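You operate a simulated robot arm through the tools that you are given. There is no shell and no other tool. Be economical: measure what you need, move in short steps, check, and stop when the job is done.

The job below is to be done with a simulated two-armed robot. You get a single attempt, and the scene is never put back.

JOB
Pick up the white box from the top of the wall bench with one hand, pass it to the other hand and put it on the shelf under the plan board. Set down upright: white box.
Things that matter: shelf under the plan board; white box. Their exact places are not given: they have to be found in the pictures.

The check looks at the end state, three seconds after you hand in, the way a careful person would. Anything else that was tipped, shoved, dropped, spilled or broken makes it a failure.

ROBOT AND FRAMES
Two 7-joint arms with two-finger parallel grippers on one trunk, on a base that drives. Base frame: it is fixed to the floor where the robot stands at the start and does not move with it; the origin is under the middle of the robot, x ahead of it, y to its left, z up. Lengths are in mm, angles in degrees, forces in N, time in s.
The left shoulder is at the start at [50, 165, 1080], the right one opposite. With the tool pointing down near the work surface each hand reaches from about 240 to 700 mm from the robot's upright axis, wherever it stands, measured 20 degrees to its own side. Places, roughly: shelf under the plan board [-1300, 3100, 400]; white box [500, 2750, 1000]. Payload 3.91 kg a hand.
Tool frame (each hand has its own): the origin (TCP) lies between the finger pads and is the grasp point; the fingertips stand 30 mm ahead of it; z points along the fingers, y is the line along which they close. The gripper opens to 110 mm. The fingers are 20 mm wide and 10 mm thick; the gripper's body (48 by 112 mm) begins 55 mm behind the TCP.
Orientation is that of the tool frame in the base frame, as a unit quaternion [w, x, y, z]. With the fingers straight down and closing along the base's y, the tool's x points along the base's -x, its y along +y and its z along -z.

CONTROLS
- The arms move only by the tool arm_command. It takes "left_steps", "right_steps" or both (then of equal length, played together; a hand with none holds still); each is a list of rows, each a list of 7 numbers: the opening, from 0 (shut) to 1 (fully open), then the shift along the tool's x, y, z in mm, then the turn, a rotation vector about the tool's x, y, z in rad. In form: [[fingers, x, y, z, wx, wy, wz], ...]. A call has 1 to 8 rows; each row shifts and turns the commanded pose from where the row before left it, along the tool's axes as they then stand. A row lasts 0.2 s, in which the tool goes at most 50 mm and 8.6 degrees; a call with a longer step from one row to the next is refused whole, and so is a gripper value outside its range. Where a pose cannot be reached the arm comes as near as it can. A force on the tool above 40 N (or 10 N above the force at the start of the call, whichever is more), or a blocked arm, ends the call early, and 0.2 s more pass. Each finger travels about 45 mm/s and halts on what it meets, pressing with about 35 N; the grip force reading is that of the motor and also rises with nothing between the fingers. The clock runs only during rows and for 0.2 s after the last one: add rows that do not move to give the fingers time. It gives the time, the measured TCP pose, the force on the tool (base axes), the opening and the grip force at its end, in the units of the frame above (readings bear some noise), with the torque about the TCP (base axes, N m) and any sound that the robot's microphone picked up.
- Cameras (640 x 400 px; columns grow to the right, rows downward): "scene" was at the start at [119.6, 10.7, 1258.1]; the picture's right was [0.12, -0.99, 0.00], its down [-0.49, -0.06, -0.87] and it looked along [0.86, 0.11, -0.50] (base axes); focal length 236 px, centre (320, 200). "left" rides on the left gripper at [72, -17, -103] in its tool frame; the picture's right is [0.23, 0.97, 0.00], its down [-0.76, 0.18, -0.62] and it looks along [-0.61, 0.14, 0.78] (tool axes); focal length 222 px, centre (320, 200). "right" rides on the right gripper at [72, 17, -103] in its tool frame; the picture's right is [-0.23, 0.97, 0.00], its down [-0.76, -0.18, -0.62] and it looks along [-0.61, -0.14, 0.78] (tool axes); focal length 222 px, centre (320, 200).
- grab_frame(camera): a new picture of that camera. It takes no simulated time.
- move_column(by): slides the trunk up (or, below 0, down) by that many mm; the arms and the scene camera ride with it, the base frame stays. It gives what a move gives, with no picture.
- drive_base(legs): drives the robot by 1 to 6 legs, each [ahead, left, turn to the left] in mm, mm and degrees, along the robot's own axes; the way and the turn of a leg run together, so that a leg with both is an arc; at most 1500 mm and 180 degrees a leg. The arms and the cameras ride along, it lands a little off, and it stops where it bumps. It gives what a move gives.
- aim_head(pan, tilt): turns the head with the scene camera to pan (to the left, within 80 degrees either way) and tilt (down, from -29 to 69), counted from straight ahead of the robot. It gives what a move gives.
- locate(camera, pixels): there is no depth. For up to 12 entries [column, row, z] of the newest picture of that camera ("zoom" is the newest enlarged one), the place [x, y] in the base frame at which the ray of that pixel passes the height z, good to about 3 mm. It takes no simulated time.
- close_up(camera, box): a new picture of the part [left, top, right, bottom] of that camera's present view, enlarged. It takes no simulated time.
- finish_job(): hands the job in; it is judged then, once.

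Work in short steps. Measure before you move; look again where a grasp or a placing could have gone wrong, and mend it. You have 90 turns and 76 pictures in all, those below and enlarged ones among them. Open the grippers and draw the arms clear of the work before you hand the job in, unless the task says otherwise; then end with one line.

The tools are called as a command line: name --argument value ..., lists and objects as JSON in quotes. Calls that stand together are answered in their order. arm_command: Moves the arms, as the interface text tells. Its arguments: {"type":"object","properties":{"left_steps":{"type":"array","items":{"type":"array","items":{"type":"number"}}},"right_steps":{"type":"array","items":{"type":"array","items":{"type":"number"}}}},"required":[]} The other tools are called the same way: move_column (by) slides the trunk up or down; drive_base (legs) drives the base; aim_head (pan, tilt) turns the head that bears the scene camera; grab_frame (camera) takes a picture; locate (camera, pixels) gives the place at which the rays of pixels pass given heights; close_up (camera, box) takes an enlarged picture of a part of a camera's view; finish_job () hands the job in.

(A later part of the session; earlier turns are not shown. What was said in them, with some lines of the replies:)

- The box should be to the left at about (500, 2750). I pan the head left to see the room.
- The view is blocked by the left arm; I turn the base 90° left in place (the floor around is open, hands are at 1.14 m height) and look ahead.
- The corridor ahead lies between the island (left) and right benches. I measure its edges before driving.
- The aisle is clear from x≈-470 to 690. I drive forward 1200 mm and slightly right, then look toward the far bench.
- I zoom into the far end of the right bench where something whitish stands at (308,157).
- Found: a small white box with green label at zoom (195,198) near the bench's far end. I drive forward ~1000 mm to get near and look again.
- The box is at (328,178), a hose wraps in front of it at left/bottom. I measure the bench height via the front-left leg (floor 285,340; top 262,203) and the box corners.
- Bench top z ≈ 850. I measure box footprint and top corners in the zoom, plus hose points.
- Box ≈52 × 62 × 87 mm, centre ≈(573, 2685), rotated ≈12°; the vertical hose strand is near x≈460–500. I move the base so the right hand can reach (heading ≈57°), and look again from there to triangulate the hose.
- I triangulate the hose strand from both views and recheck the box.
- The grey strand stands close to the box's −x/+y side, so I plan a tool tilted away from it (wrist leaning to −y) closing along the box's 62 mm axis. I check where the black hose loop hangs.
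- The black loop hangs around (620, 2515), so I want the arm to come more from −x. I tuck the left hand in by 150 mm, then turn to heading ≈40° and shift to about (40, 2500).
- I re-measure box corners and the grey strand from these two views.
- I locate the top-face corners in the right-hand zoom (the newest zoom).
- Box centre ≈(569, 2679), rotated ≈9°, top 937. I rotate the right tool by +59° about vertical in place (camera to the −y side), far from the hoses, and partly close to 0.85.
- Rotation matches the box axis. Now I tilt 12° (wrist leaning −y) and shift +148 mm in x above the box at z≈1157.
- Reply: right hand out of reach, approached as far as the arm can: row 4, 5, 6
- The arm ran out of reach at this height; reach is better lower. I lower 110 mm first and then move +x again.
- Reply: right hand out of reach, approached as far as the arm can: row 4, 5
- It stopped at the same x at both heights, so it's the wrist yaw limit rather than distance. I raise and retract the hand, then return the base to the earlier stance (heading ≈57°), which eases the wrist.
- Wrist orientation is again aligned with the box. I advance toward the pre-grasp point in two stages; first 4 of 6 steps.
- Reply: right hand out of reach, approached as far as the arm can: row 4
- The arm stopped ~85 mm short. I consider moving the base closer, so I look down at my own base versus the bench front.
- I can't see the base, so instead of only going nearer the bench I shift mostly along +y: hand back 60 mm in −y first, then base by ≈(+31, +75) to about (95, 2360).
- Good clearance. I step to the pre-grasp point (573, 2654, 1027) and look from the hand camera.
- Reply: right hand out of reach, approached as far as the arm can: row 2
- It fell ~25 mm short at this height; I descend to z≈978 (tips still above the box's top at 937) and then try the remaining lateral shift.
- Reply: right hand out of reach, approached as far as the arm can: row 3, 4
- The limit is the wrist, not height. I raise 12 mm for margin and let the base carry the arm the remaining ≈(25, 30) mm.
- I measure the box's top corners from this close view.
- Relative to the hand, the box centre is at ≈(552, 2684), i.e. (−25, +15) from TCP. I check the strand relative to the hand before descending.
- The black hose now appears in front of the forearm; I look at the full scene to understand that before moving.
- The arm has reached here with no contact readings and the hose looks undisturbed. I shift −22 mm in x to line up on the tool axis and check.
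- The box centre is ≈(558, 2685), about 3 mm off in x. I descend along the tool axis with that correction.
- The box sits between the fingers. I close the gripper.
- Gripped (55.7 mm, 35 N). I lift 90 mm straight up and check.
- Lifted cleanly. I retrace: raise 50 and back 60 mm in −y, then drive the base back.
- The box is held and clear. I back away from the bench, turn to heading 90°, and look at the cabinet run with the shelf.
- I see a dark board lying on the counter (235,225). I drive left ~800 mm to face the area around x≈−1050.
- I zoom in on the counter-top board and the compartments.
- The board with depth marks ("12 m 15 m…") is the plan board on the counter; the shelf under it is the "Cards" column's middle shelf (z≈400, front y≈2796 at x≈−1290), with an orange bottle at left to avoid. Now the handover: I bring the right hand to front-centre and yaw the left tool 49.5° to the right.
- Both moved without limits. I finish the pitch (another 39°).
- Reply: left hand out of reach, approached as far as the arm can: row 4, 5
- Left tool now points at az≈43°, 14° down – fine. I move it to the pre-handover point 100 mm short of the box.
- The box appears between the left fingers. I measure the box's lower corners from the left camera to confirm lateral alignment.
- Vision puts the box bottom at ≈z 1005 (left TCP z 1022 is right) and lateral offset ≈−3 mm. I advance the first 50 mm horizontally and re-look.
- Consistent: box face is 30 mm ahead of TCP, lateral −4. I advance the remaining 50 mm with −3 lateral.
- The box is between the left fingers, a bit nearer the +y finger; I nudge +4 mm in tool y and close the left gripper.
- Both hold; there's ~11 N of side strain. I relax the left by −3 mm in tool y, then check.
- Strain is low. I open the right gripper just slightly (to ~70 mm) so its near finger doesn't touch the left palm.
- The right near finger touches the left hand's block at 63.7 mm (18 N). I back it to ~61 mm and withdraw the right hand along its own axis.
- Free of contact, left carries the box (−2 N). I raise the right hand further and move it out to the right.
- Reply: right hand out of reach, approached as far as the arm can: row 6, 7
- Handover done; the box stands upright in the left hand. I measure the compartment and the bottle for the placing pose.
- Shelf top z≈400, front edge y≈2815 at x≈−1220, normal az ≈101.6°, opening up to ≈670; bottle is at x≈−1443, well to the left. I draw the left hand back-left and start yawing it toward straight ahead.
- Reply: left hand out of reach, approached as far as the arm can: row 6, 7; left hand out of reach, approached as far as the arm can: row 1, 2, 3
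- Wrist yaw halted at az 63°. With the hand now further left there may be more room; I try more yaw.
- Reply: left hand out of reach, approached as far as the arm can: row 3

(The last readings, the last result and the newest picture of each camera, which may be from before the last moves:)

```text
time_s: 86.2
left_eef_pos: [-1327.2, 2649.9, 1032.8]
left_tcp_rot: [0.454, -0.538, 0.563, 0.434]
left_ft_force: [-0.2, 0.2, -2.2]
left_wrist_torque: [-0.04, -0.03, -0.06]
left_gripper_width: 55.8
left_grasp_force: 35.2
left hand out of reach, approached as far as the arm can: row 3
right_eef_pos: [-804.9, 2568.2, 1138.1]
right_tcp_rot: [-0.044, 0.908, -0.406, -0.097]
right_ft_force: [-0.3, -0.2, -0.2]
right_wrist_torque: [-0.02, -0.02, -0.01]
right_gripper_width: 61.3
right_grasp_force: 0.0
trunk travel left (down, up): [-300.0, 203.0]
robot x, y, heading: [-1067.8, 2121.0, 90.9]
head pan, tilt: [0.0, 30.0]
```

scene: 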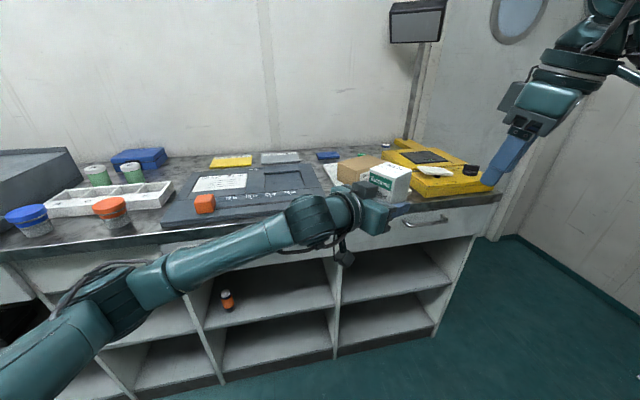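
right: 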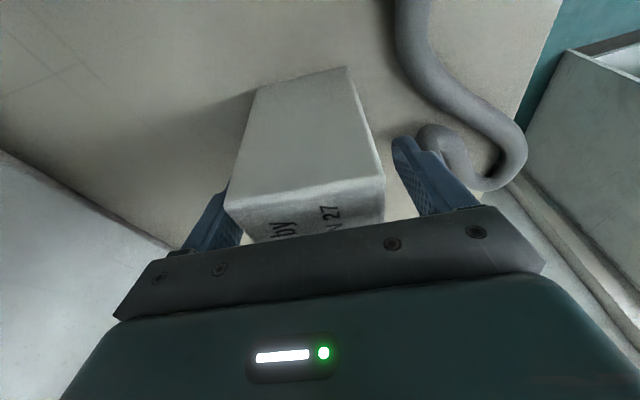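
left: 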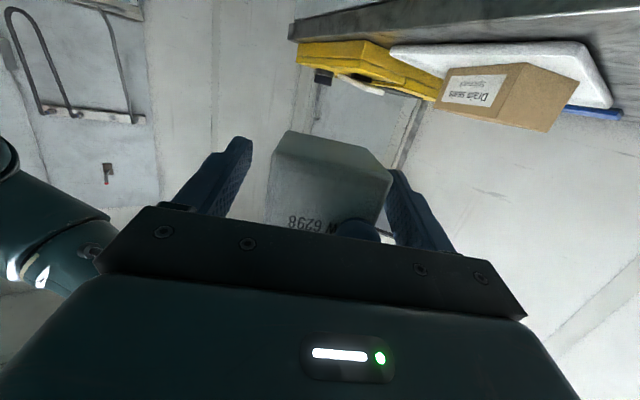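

Now the left tool points az≈87°, 12° down. I tuck the right hand back 150 mm (so it clears the counter once the trunk is lowered), then place the base at a staging pose with heading ≈105°.

arm_command --right_steps '[[0.555, 27.3, 25, -5.7, 0, 0, 0], [0.555, 27.3, 25, -5.7, 0, 0, 0], [0.555, 27.3, 25, -5.7, 0, 0, 0], [0.555, 27.3, 25, -5.7, 0, 0, 0]]'

drive_base --legs '[[100, -253, 0], [0, 0, 14.2]]'

```text
time_s: 87.2
left_eef_pos: [-1326.6, 2650.7, 1031.8]
left_tcp_rot: [0.454, -0.537, 0.564, 0.433]
left_ft_force: [0.8, -0.5, -1.9]
left_wrist_torque: [-0.04, 0.03, -0.02]
left_gripper_width: 55.7
left_grasp_force: 35.1
right_eef_pos: [-805.6, 2420.7, 1137.6]
right_tcp_rot: [-0.042, 0.909, -0.404, -0.097]
right_ft_force: [0.4, 0.2, 0.5]
right_wrist_torque: [0.01, -0.03, 0.01]
right_gripper_width: 61.1
right_grasp_force: 0.0
trunk travel left (down, up): [-300.0, 203.0]
robot x, y, heading: [-1066.5, 2122.2, 90.8]
head pan, tilt: [0.0, 30.0]
```

```text
time_s: 90.9
left_eef_pos: [-1199.5, 2676.5, 1032.1]
left_tcp_rot: [-0.397, 0.602, -0.493, -0.486]
left_ft_force: [-0.2, -0.1, -1.3]
left_wrist_torque: [0.01, -0.01, 0.03]
left_gripper_width: 55.9
left_grasp_force: 34.8
right_eef_pos: [-637.1, 2581.1, 1137.0]
right_tcp_rot: [-0.029, 0.951, -0.289, -0.101]
right_ft_force: [0.3, 0.5, 0.0]
right_wrist_torque: [-0.01, -0.03, 0.01]
right_gripper_width: 61.2
right_grasp_force: 0.2
trunk travel left (down, up): [-300.0, 203.0]
robot x, y, heading: [-818.0, 2226.9, 105.3]
head pan, tilt: [0.0, 30.0]
```

Left tool az is 101.5°, facing the shelf squarely, ~140 mm in front. I lower the trunk 300 mm.

move_column --by -299

aim_head --pan 35 --tilt 30

grab_frame --camera "scene"

```text
time_s: 93.9
left_eef_pos: [-1199.5, 2675.3, 733.5]
left_tcp_rot: [-0.397, 0.603, -0.493, -0.486]
left_ft_force: [-0.3, 0.3, -2.1]
left_wrist_torque: [-0.01, 0.0, 0.02]
left_gripper_width: 55.9
left_grasp_force: 35.1
right_eef_pos: [-636.3, 2579.7, 839.3]
right_tcp_rot: [-0.029, 0.952, -0.289, -0.101]
right_ft_force: [0.5, 0.6, 0.2]
right_wrist_torque: [0.0, -0.01, 0.02]
right_gripper_width: 61.3
right_grasp_force: 0.1
trunk travel left (down, up): [-1.0, 502.0]
robot x, y, heading: [-816.3, 2226.1, 105.3]
head pan, tilt: [0.0, 30.0]
```

```text
time_s: 94.9
left_eef_pos: [-1199.1, 2675.5, 733.5]
left_tcp_rot: [-0.398, 0.602, -0.493, -0.487]
left_ft_force: [-0.2, -0.1, -1.4]
left_wrist_torque: [-0.02, -0.01, 0.05]
left_gripper_width: 55.9
left_grasp_force: 34.9
right_eef_pos: [-636.3, 2580.5, 838.9]
right_tcp_rot: [-0.029, 0.952, -0.289, -0.1]
right_ft_force: [0.5, 0.0, 0.2]
right_wrist_torque: [-0.04, 0.01, 0.0]
right_gripper_width: 61.3
right_grasp_force: 0.1
trunk travel left (down, up): [-1.0, 502.0]
robot x, y, heading: [-815.4, 2226.7, 105.4]
head pan, tilt: [35.0, 30.0]
```

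```text
20 pictures are left
```

scene: 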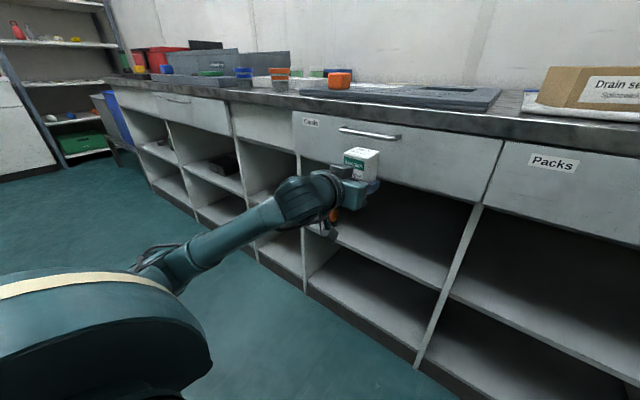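

Good: the box is upright in front of the "Cards" column. I lower the left hand ~270 mm straight down to shelf-entry height.

arm_command --left_steps '[[0.2, 38.1, 0, 8.2, 0, 0, 0], [0.2, 38.1, 0, 8.2, 0, 0, 0], [0.2, 38.1, 0, 8.2, 0, 0, 0], [0.2, 38.1, 0, 8.2, 0, 0, 0], [0.2, 38.1, 0, 8.2, 0, 0, 0], [0.2, 38.1, 0, 8.2, 0, 0, 0]]'

```text
time_s: 96.3
left_eef_pos: [-1203.0, 2671.7, 616.5]
left_tcp_rot: [-0.417, 0.59, -0.507, -0.47]
left_ft_force: [-0.1, -0.3, -1.3]
left_wrist_torque: [-0.02, -0.04, -0.01]
left_gripper_width: 55.7
left_grasp_force: 34.7
left hand out of reach, approached as far as the arm can: row 1, 4, 5, 6
right_eef_pos: [-636.3, 2579.7, 838.6]
right_tcp_rot: [-0.029, 0.951, -0.289, -0.102]
right_ft_force: [-0.6, 0.2, 0.1]
right_wrist_torque: [-0.06, 0.05, -0.02]
right_gripper_width: 61.0
right_grasp_force: 0.0
trunk travel left (down, up): [-1.0, 502.0]
robot x, y, heading: [-815.6, 2221.6, 105.0]
head pan, tilt: [35.0, 30.0]
```

At this stance it can't go lower than z≈616 with a level hand; a more outstretched arm would. I back the base up 170 mm, then extend the hand and lower again.

drive_base --legs '[[-180, 0, 0]]'

arm_command --left_steps '[[0.2, -6.6, 0, 31, 0, 0, 0], [0.2, -6.6, 0, 31, 0, 0, 0], [0.2, -6.6, 0, 31, 0, 0, 0], [0.2, 32.6, 0, 7, 0, 0, 0], [0.2, 32.6, 0, 7, 0, 0, 0], [0.2, 32.6, 0, 7, 0, 0, 0], [0.2, 32.6, 0, 7, 0, 0, 0], [0.2, 32.6, 0, 7, 0, 0, 0]]'

```text
time_s: 97.8
left_eef_pos: [-1157.2, 2498.2, 616.4]
left_tcp_rot: [-0.417, 0.59, -0.506, -0.47]
left_ft_force: [-0.3, 0.2, -2.1]
left_wrist_torque: [0.02, -0.01, -0.01]
left_gripper_width: 55.8
left_grasp_force: 34.8
right_eef_pos: [-590.1, 2407.5, 838.4]
right_tcp_rot: [-0.029, 0.951, -0.289, -0.101]
right_ft_force: [0.4, -0.5, -0.1]
right_wrist_torque: [0.03, 0.02, 0.01]
right_gripper_width: 61.0
right_grasp_force: 0.0
trunk travel left (down, up): [-1.0, 502.0]
robot x, y, heading: [-768.4, 2052.4, 105.2]
head pan, tilt: [35.0, 30.0]
```

```text
time_s: 99.6
left_eef_pos: [-1169.4, 2558.3, 591.6]
left_tcp_rot: [-0.42, 0.588, -0.509, -0.467]
left_ft_force: [0.0, 0.4, -2.2]
left_wrist_torque: [-0.03, -0.02, 0.02]
left_gripper_width: 55.8
left_grasp_force: 35.3
left hand out of reach, approached as far as the arm can: row 2, 3, 4, 5, 6, 7, 8
right_eef_pos: [-591.0, 2407.5, 838.9]
right_tcp_rot: [-0.028, 0.952, -0.288, -0.102]
right_ft_force: [-0.1, 0.2, 0.0]
right_wrist_torque: [-0.01, -0.02, 0.0]
right_gripper_width: 60.9
right_grasp_force: 0.0
trunk travel left (down, up): [-1.0, 502.0]
robot x, y, heading: [-770.6, 2052.9, 105.2]
head pan, tilt: [35.0, 30.0]
```

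I look at the arm posture to see what limits it.

aim_head --pan 35 --tilt 45

grab_frame --camera "scene"

```text
time_s: 100.4
left_eef_pos: [-1170.3, 2558.8, 592.6]
left_tcp_rot: [-0.419, 0.589, -0.508, -0.468]
left_ft_force: [0.0, 0.1, -1.5]
left_wrist_torque: [0.01, 0.01, -0.01]
left_gripper_width: 56.0
left_grasp_force: 34.9
right_eef_pos: [-590.8, 2406.6, 839.4]
right_tcp_rot: [-0.029, 0.952, -0.288, -0.101]
right_ft_force: [-0.7, -0.1, 0.1]
right_wrist_torque: [0.01, 0.0, 0.0]
right_gripper_width: 61.1
right_grasp_force: 0.1
trunk travel left (down, up): [-1.0, 502.0]
robot x, y, heading: [-770.5, 2053.5, 105.0]
head pan, tilt: [35.0, 45.0]
```

```text
19 pictures are left
```

scene: 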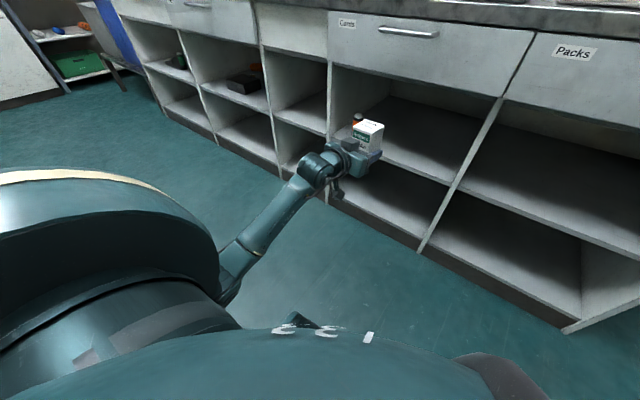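

I test whether pointing the tool a bit more inward (yaw −20°) frees the downward motion; the base can compensate the heading afterwards.

arm_command --left_steps '[[0.2, 0, 0, 0, 0.114, 0, 0.0243], [0.2, 0, 0, 0, 0.114, 0, 0.0243], [0.2, 0, 0, 0, 0.114, 0, 0.0243], [0.2, 32.6, 0, 7, 0, 0, 0], [0.2, 32.6, 0, 7, 0, 0, 0], [0.2, 32.6, 0, 7, 0, 0, 0], [0.2, 32.6, 0, 7, 0, 0, 0]]'

```text
time_s: 102.0
left_eef_pos: [-1168.5, 2559.4, 458.9]
left_tcp_rot: [0.496, -0.49, 0.6, 0.392]
left_ft_force: [-0.1, -0.9, -1.8]
left_wrist_torque: [-0.01, 0.02, 0.02]
left_gripper_width: 55.6
left_grasp_force: 35.1
right_eef_pos: [-589.7, 2406.3, 837.2]
right_tcp_rot: [-0.029, 0.952, -0.288, -0.102]
right_ft_force: [-0.1, -0.1, 0.7]
right_wrist_torque: [0.0, 0.02, -0.02]
right_gripper_width: 61.1
right_grasp_force: 0.1
trunk travel left (down, up): [-1.0, 502.0]
robot x, y, heading: [-767.9, 2052.0, 105.3]
head pan, tilt: [35.0, 45.0]
```

That freed it: z=459 with az≈78°. I tuck the right hand back 60 mm, turn the base +8° (tool az≈86°, fine), and drive to a stage ~120 mm short of the target.

arm_command --right_steps '[[0.555, 21.8, 20, -4.6, 0, 0, 0], [0.555, 21.8, 20, -4.6, 0, 0, 0]]'

drive_base --legs '[[0, 0, 8], [229, -101, 0]]'

aim_head --pan 20 --tilt 45

grab_frame --camera "scene"

grab_frame --camera "left"

```text
time_s: 102.6
left_eef_pos: [-1169.5, 2559.6, 459.0]
left_tcp_rot: [0.494, -0.492, 0.6, 0.392]
left_ft_force: [0.2, -0.2, -1.9]
left_wrist_torque: [-0.01, -0.01, 0.01]
left_gripper_width: 55.7
left_grasp_force: 34.8
right_eef_pos: [-576.3, 2348.8, 838.8]
right_tcp_rot: [-0.029, 0.952, -0.289, -0.101]
right_ft_force: [0.5, -0.4, 0.7]
right_wrist_torque: [-0.01, -0.01, 0.0]
right_gripper_width: 61.4
right_grasp_force: 0.0
trunk travel left (down, up): [-1.0, 502.0]
robot x, y, heading: [-770.9, 2052.6, 105.3]
head pan, tilt: [35.0, 45.0]
```

```text
time_s: 105.0
left_eef_pos: [-1235.1, 2747.1, 459.6]
left_tcp_rot: [0.464, -0.534, 0.563, 0.427]
left_ft_force: [0.3, -0.2, -1.9]
left_wrist_torque: [0.01, -0.01, 0.0]
left_gripper_width: 55.9
left_grasp_force: 35.0
right_eef_pos: [-618.3, 2625.0, 839.0]
right_tcp_rot: [-0.022, 0.97, -0.219, -0.103]
right_ft_force: [-0.1, 0.1, -0.7]
right_wrist_torque: [0.0, 0.02, 0.02]
right_gripper_width: 61.1
right_grasp_force: 0.0
trunk travel left (down, up): [-1.0, 502.0]
robot x, y, heading: [-768.3, 2303.7, 113.6]
head pan, tilt: [35.0, 45.0]
```

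```text
time_s: 105.8
left_eef_pos: [-1235.6, 2747.3, 459.4]
left_tcp_rot: [0.465, -0.533, 0.563, 0.427]
left_ft_force: [-0.2, 0.0, -1.8]
left_wrist_torque: [0.0, 0.0, 0.0]
left_gripper_width: 55.6
left_grasp_force: 34.4
right_eef_pos: [-617.6, 2624.5, 838.5]
right_tcp_rot: [-0.022, 0.97, -0.219, -0.104]
right_ft_force: [0.8, 0.6, 0.0]
right_wrist_torque: [0.0, 0.0, 0.02]
right_gripper_width: 60.9
right_grasp_force: 0.1
trunk travel left (down, up): [-1.0, 502.0]
robot x, y, heading: [-769.1, 2305.8, 113.4]
head pan, tilt: [20.0, 45.0]
```

```text
18 pictures are left
```

scene: 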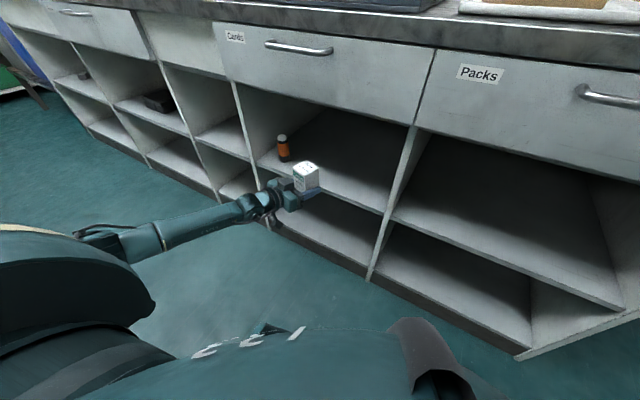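

```text
17 pictures are left
```

left: 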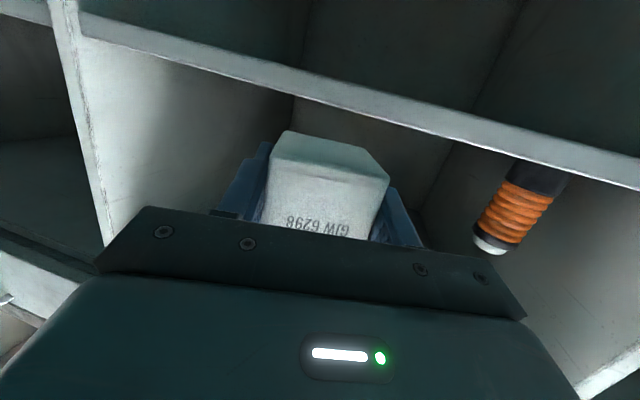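

I use the left camera to refine the shelf-edge height: pixels along the top edge of the front lip, and scene camera for front line.

close_up --camera "left" --box '[200, 40, 520, 240]'

locate --camera "scene" --pixels '[[385, 212, 400], [330, 188, 400], [260, 165, 400], [260, 170, 380], [368, 280, 0], [283, 161, 400], [370, 205, 400]]'

close_up --camera "scene" --box '[220, 110, 420, 250]'

```text
2.00 times, centred on (360, 140) of left
```

zoom: 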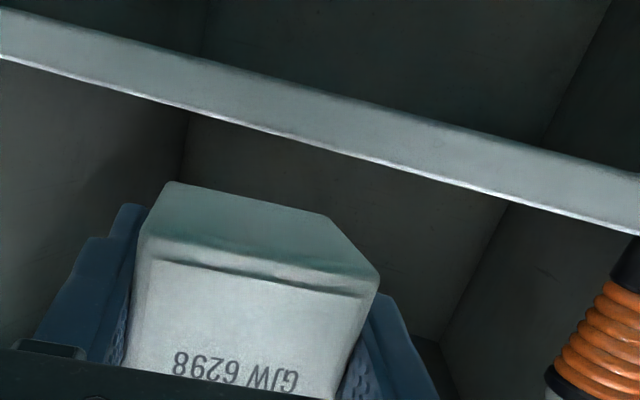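

```text
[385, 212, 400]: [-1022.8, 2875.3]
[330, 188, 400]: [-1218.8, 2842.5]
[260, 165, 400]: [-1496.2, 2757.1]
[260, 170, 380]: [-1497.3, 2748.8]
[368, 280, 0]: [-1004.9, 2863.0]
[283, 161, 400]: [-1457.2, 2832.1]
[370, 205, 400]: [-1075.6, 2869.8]
```

```text
2.86 times, centred on (320, 180) of scene
```

zoom: 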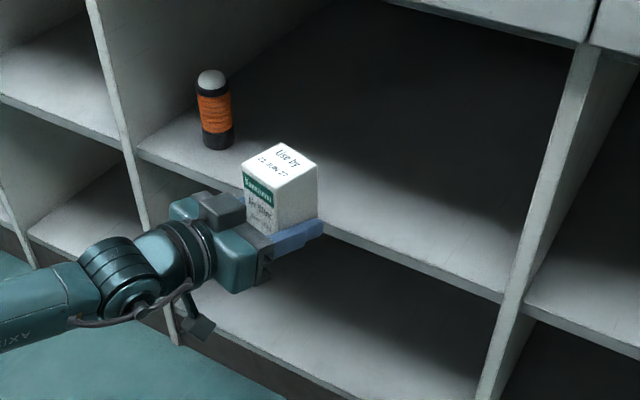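

Shelf edge measures z≈400–418; I raise the hand 15 mm for safe entry and drive in by ≈125 mm so the camera stays outside the lip.

arm_command --left_steps '[[0.2, -14.7, 0, -3.1, 0, 0, 0], [0.2, 0, 0, 0, 0, 0, 0]]'

drive_base --legs '[[113, -53, 0]]'

grab_frame --camera "left"

close_up --camera "scene" --box '[220, 110, 440, 280]'

```text
time_s: 106.4
left_eef_pos: [-1236.2, 2747.3, 473.8]
left_tcp_rot: [0.464, -0.534, 0.563, 0.428]
left_ft_force: [0.0, 0.5, -1.6]
left_wrist_torque: [-0.03, -0.02, 0.0]
left_gripper_width: 55.8
left_grasp_force: 34.9
right_eef_pos: [-617.4, 2624.1, 839.6]
right_tcp_rot: [-0.021, 0.97, -0.22, -0.103]
right_ft_force: [0.2, -0.4, 0.8]
right_wrist_torque: [0.0, -0.01, -0.01]
right_gripper_width: 61.2
right_grasp_force: 0.1
trunk travel left (down, up): [-1.0, 502.0]
robot x, y, heading: [-763.1, 2302.2, 113.5]
head pan, tilt: [20.0, 45.0]
```

```text
time_s: 107.7
left_eef_pos: [-1231.8, 2873.0, 474.7]
left_tcp_rot: [0.464, -0.534, 0.563, 0.427]
left_ft_force: [0.5, 0.3, -2.0]
left_wrist_torque: [-0.01, 0.02, 0.01]
left_gripper_width: 55.7
left_grasp_force: 35.0
right_eef_pos: [-615.1, 2748.9, 839.0]
right_tcp_rot: [-0.022, 0.97, -0.221, -0.103]
right_ft_force: [0.2, -0.4, -0.5]
right_wrist_torque: [-0.03, 0.0, 0.01]
right_gripper_width: 60.9
right_grasp_force: 0.0
trunk travel left (down, up): [-1.0, 502.0]
robot x, y, heading: [-762.8, 2424.2, 113.5]
head pan, tilt: [20.0, 45.0]
```

```text
14 pictures are left
```

left: 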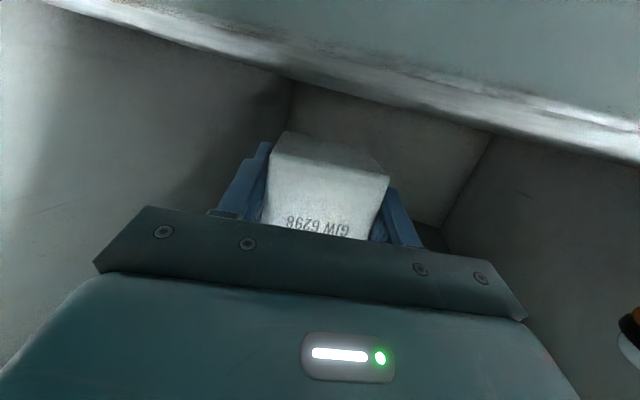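

```text
2.35 times, centred on (330, 195) of scene
```

zoom: 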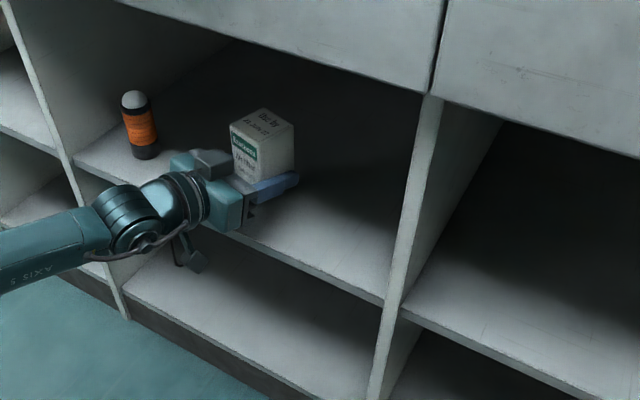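

The box is over the shelf with the camera in front of the lip. I descend 24 mm, then in small increments watching the vertical force.

arm_command --left_steps '[[0.2, 11.7, 0, 2.4, 0, 0, 0], [0.2, 11.7, 0, 2.4, 0, 0, 0], [0.2, 0, 0, 0, 0, 0, 0]]'

arm_command --left_steps '[[0.2, 3.9, 0, 0.8, 0, 0, 0], [0.2, 3.9, 0, 0.8, 0, 0, 0], [0.2, 0, 0, 0, 0, 0, 0]]'

close_up --camera "left" --box '[200, 40, 440, 240]'

```text
time_s: 108.5
left_eef_pos: [-1232.6, 2871.3, 451.8]
left_tcp_rot: [0.464, -0.534, 0.563, 0.427]
left_ft_force: [-0.4, 0.0, -2.0]
left_wrist_torque: [0.0, -0.01, -0.03]
left_gripper_width: 56.0
left_grasp_force: 34.4
right_eef_pos: [-615.2, 2749.3, 837.7]
right_tcp_rot: [-0.021, 0.97, -0.22, -0.103]
right_ft_force: [-0.1, -0.9, -0.9]
right_wrist_torque: [-0.02, -0.02, 0.01]
right_gripper_width: 60.9
right_grasp_force: 0.1
trunk travel left (down, up): [-1.0, 502.0]
robot x, y, heading: [-764.6, 2425.7, 113.5]
head pan, tilt: [20.0, 45.0]
```

```text
time_s: 109.3
left_eef_pos: [-1232.5, 2873.8, 442.2]
left_tcp_rot: [0.465, -0.533, 0.564, 0.426]
left_ft_force: [-0.2, 0.4, -1.6]
left_wrist_torque: [0.0, 0.02, -0.01]
left_gripper_width: 55.8
left_grasp_force: 35.3
right_eef_pos: [-614.8, 2748.2, 837.6]
right_tcp_rot: [-0.022, 0.97, -0.22, -0.103]
right_ft_force: [-0.8, -0.4, 0.1]
right_wrist_torque: [0.03, 0.04, -0.03]
right_gripper_width: 60.9
right_grasp_force: 0.1
trunk travel left (down, up): [-1.0, 502.0]
robot x, y, heading: [-765.8, 2430.7, 113.6]
head pan, tilt: [20.0, 45.0]
```

```text
2.00 times, centred on (320, 140) of left
```

zoom: 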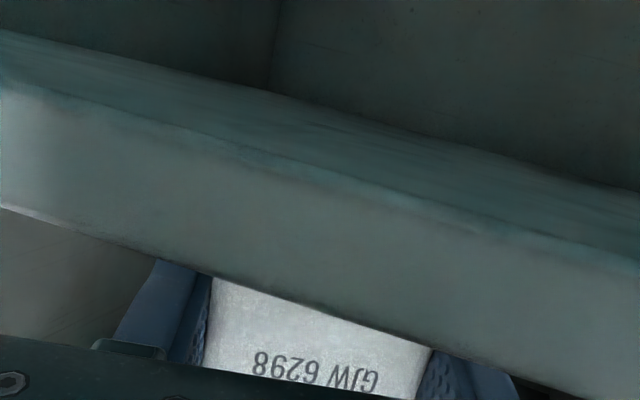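

No contact yet at z 442. I continue down 3 mm at a time.

arm_command --left_steps '[[0.2, 2.9, 0, 0.6, 0, 0, 0], [0.2, 2.9, 0, 0.6, 0, 0, 0], [0.2, 0, 0, 0, 0, 0, 0]]'

arm_command --left_steps '[[0.2, 2.9, 0, 0.6, 0, 0, 0], [0.2, 0, 0, 0, 0, 0, 0]]'

```text
time_s: 110.1
left_eef_pos: [-1232.8, 2874.1, 440.4]
left_tcp_rot: [0.466, -0.531, 0.562, 0.43]
left_ft_force: [0.7, -3.0, 17.1]
left_wrist_torque: [-0.5, 0.54, 0.06]
left_gripper_width: 55.7
left_grasp_force: 34.2
right_eef_pos: [-614.0, 2747.5, 839.2]
right_tcp_rot: [-0.023, 0.969, -0.221, -0.105]
right_ft_force: [-1.0, 0.0, 0.5]
right_wrist_torque: [-0.03, 0.0, 0.0]
right_gripper_width: 61.1
right_grasp_force: 0.1
trunk travel left (down, up): [-1.0, 502.0]
robot x, y, heading: [-764.8, 2429.4, 113.3]
head pan, tilt: [20.0, 45.0]
```

```text
time_s: 110.7
left_eef_pos: [-1232.9, 2872.8, 440.6]
left_tcp_rot: [0.468, -0.529, 0.563, 0.43]
left_ft_force: [1.2, -3.8, 27.7]
left_wrist_torque: [-0.63, 0.71, 0.11]
left_gripper_width: 56.1
left_grasp_force: 35.2
right_eef_pos: [-612.6, 2747.5, 839.2]
right_tcp_rot: [-0.023, 0.969, -0.221, -0.105]
right_ft_force: [-0.1, 0.3, 0.0]
right_wrist_torque: [0.01, 0.01, -0.01]
right_gripper_width: 61.2
right_grasp_force: 0.0
trunk travel left (down, up): [-1.0, 502.0]
robot x, y, heading: [-765.2, 2422.9, 113.2]
head pan, tilt: [20.0, 45.0]
```

Contact of the box's front-left bottom corner (28 N). I ease up 3 mm and check before release.

arm_command --left_steps '[[0.2, -4.5, 0, -0.9, 0, 0, 0], [0.2, 0, 0, 0, 0, 0, 0]]'

close_up --camera "scene" --box '[240, 120, 360, 220]'

```text
time_s: 111.3
left_eef_pos: [-1232.5, 2873.9, 440.4]
left_tcp_rot: [0.466, -0.532, 0.563, 0.428]
left_ft_force: [-2.4, 5.9, 12.2]
left_wrist_torque: [0.61, 0.45, -0.08]
left_gripper_width: 55.6
left_grasp_force: 34.9
right_eef_pos: [-613.3, 2748.0, 839.2]
right_tcp_rot: [-0.023, 0.97, -0.22, -0.104]
right_ft_force: [0.6, 0.1, -0.1]
right_wrist_torque: [-0.01, -0.01, -0.02]
right_gripper_width: 61.1
right_grasp_force: 0.0
trunk travel left (down, up): [-1.0, 502.0]
robot x, y, heading: [-763.2, 2429.6, 113.6]
head pan, tilt: [20.0, 45.0]
```

```text
4.00 times, centred on (300, 170) of scene
```

zoom: 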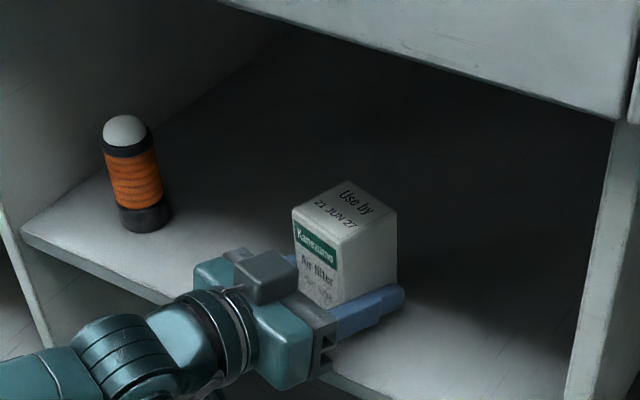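

The box rests on the shelf, standing upright. I open the left fingers gradually.

arm_command --left_steps '[[0.53, 0, 0, 0, 0, 0, 0], [0.56, 0, 0, 0, 0, 0, 0], [0.6, 0, 0, 0, 0, 0, 0], [0.65, 0, 0, 0, 0, 0, 0], [0.68, 0, 0, 0, 0, 0, 0], [0.68, 0, 0, 0, 0, 0, 0]]'

close_up --camera "scene" --box '[240, 120, 360, 220]'

```text
time_s: 112.7
left_eef_pos: [-1232.0, 2872.1, 437.8]
left_tcp_rot: [0.464, -0.534, 0.563, 0.427]
left_ft_force: [-0.5, 0.3, 1.0]
left_wrist_torque: [-0.02, -0.01, -0.02]
left_gripper_width: 74.9
left_grasp_force: 0.1
right_eef_pos: [-615.1, 2748.6, 838.6]
right_tcp_rot: [-0.021, 0.97, -0.22, -0.103]
right_ft_force: [-0.2, -0.4, -0.3]
right_wrist_torque: [0.04, 0.0, -0.01]
right_gripper_width: 61.2
right_grasp_force: 0.1
trunk travel left (down, up): [-1.0, 502.0]
robot x, y, heading: [-766.8, 2423.1, 113.4]
head pan, tilt: [20.0, 45.0]
```

```text
4.00 times, centred on (300, 170) of scene
```

zoom: 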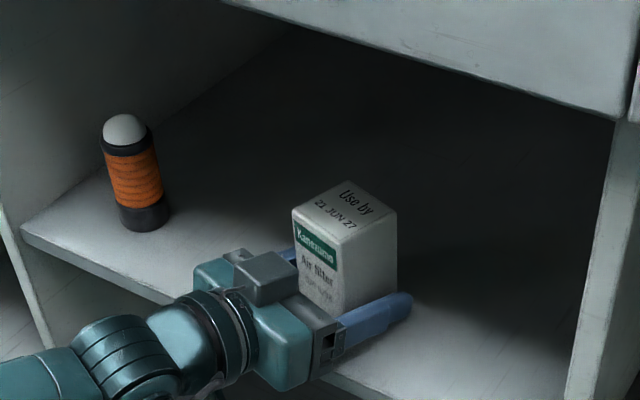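

Released and the box stands. I withdraw horizontally by the arm, then back up the base.

arm_command --left_steps '[[0.68, 4, 0, -19.6, 0, 0, 0], [0.68, 4, 0, -19.6, 0, 0, 0], [0.68, 4, 0, -19.6, 0, 0, 0], [0.68, 4, 0, -19.6, 0, 0, 0]]'

close_up --camera "scene" --box '[220, 110, 380, 240]'

```text
time_s: 113.7
left_eef_pos: [-1236.7, 2791.8, 437.0]
left_tcp_rot: [0.465, -0.533, 0.564, 0.426]
left_ft_force: [0.6, -0.7, 0.3]
left_wrist_torque: [0.0, -0.04, 0.01]
left_gripper_width: 74.8
left_grasp_force: 0.1
right_eef_pos: [-614.2, 2749.0, 838.8]
right_tcp_rot: [-0.022, 0.97, -0.22, -0.103]
right_ft_force: [-0.5, 0.1, 0.6]
right_wrist_torque: [0.0, 0.01, 0.01]
right_gripper_width: 61.0
right_grasp_force: 0.1
trunk travel left (down, up): [-1.0, 502.0]
robot x, y, heading: [-765.4, 2428.8, 113.3]
head pan, tilt: [20.0, 45.0]
```

```text
3.08 times, centred on (300, 175) of scene
```

zoom: 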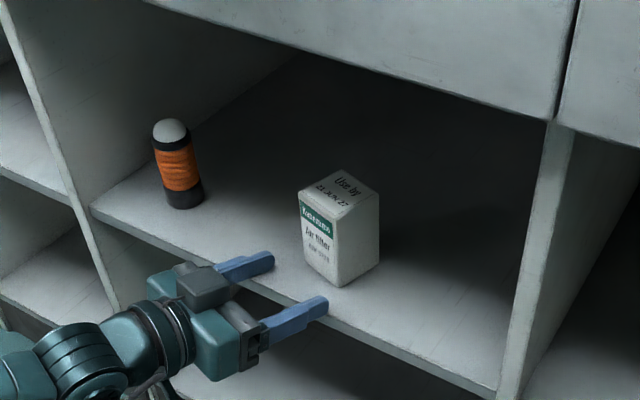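

The box stands upright, fully on the shelf, and the fingers are clear. I back the base straight away and open the grippers.

drive_base --legs '[[-230, 90, 0]]'

arm_command --left_steps '[[1, 0, 0, 0, 0, 0, 0], [1, 0, 0, 0, 0, 0, 0], [1, 0, 0, 0, 0, 0, 0]]' --right_steps '[[1, 0, 0, 0, 0, 0, 0], [1, 0, 0, 0, 0, 0, 0], [1, 0, 0, 0, 0, 0, 0]]'

grab_frame --camera "scene"

```text
time_s: 115.5
left_eef_pos: [-1228.8, 2544.3, 436.5]
left_tcp_rot: [0.465, -0.534, 0.564, 0.426]
left_ft_force: [-0.9, -0.3, 0.1]
left_wrist_torque: [0.02, 0.0, 0.02]
left_gripper_width: 74.9
left_grasp_force: 0.1
right_eef_pos: [-607.2, 2501.0, 839.6]
right_tcp_rot: [-0.021, 0.97, -0.22, -0.103]
right_ft_force: [-0.8, 0.7, 0.5]
right_wrist_torque: [0.03, -0.03, 0.0]
right_gripper_width: 61.1
right_grasp_force: 0.0
trunk travel left (down, up): [-1.0, 502.0]
robot x, y, heading: [-759.7, 2177.5, 113.6]
head pan, tilt: [20.0, 45.0]
```

```text
time_s: 116.3
left_eef_pos: [-1230.6, 2543.4, 437.4]
left_tcp_rot: [0.465, -0.534, 0.563, 0.427]
left_ft_force: [-0.2, -0.2, -0.3]
left_wrist_torque: [0.02, 0.01, -0.01]
left_gripper_width: 110.0
left_grasp_force: 0.0
right_eef_pos: [-606.9, 2499.9, 839.8]
right_tcp_rot: [-0.022, 0.97, -0.22, -0.103]
right_ft_force: [0.6, -0.6, 0.5]
right_wrist_torque: [-0.02, 0.03, -0.02]
right_gripper_width: 109.8
right_grasp_force: 0.0
trunk travel left (down, up): [-1.0, 502.0]
robot x, y, heading: [-759.3, 2179.0, 113.2]
head pan, tilt: [20.0, 45.0]
```

```text
8 pictures are left
```

scene: 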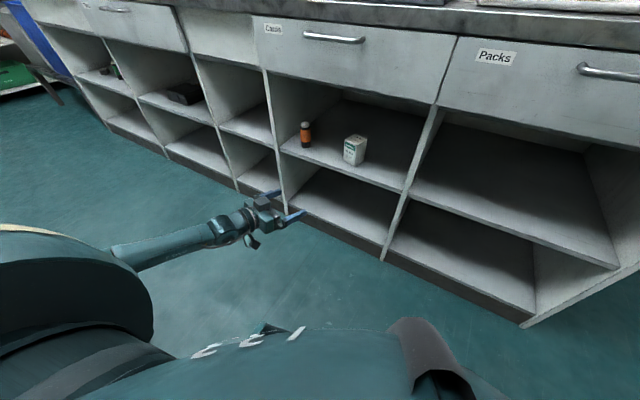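

The white box stands upright on the middle shelf under the plan board, beside the untouched bottle. Both grippers are open and both arms are clear, so I hand in.

finish_job

```text
The job is handed in.
```

The white box was picked up with the right hand, passed to the left and set down upright on the shelf under the plan board; no other object looked moved, though while reaching for the box the right forearm ended up behind a hanging hose, which looked undisturbed.
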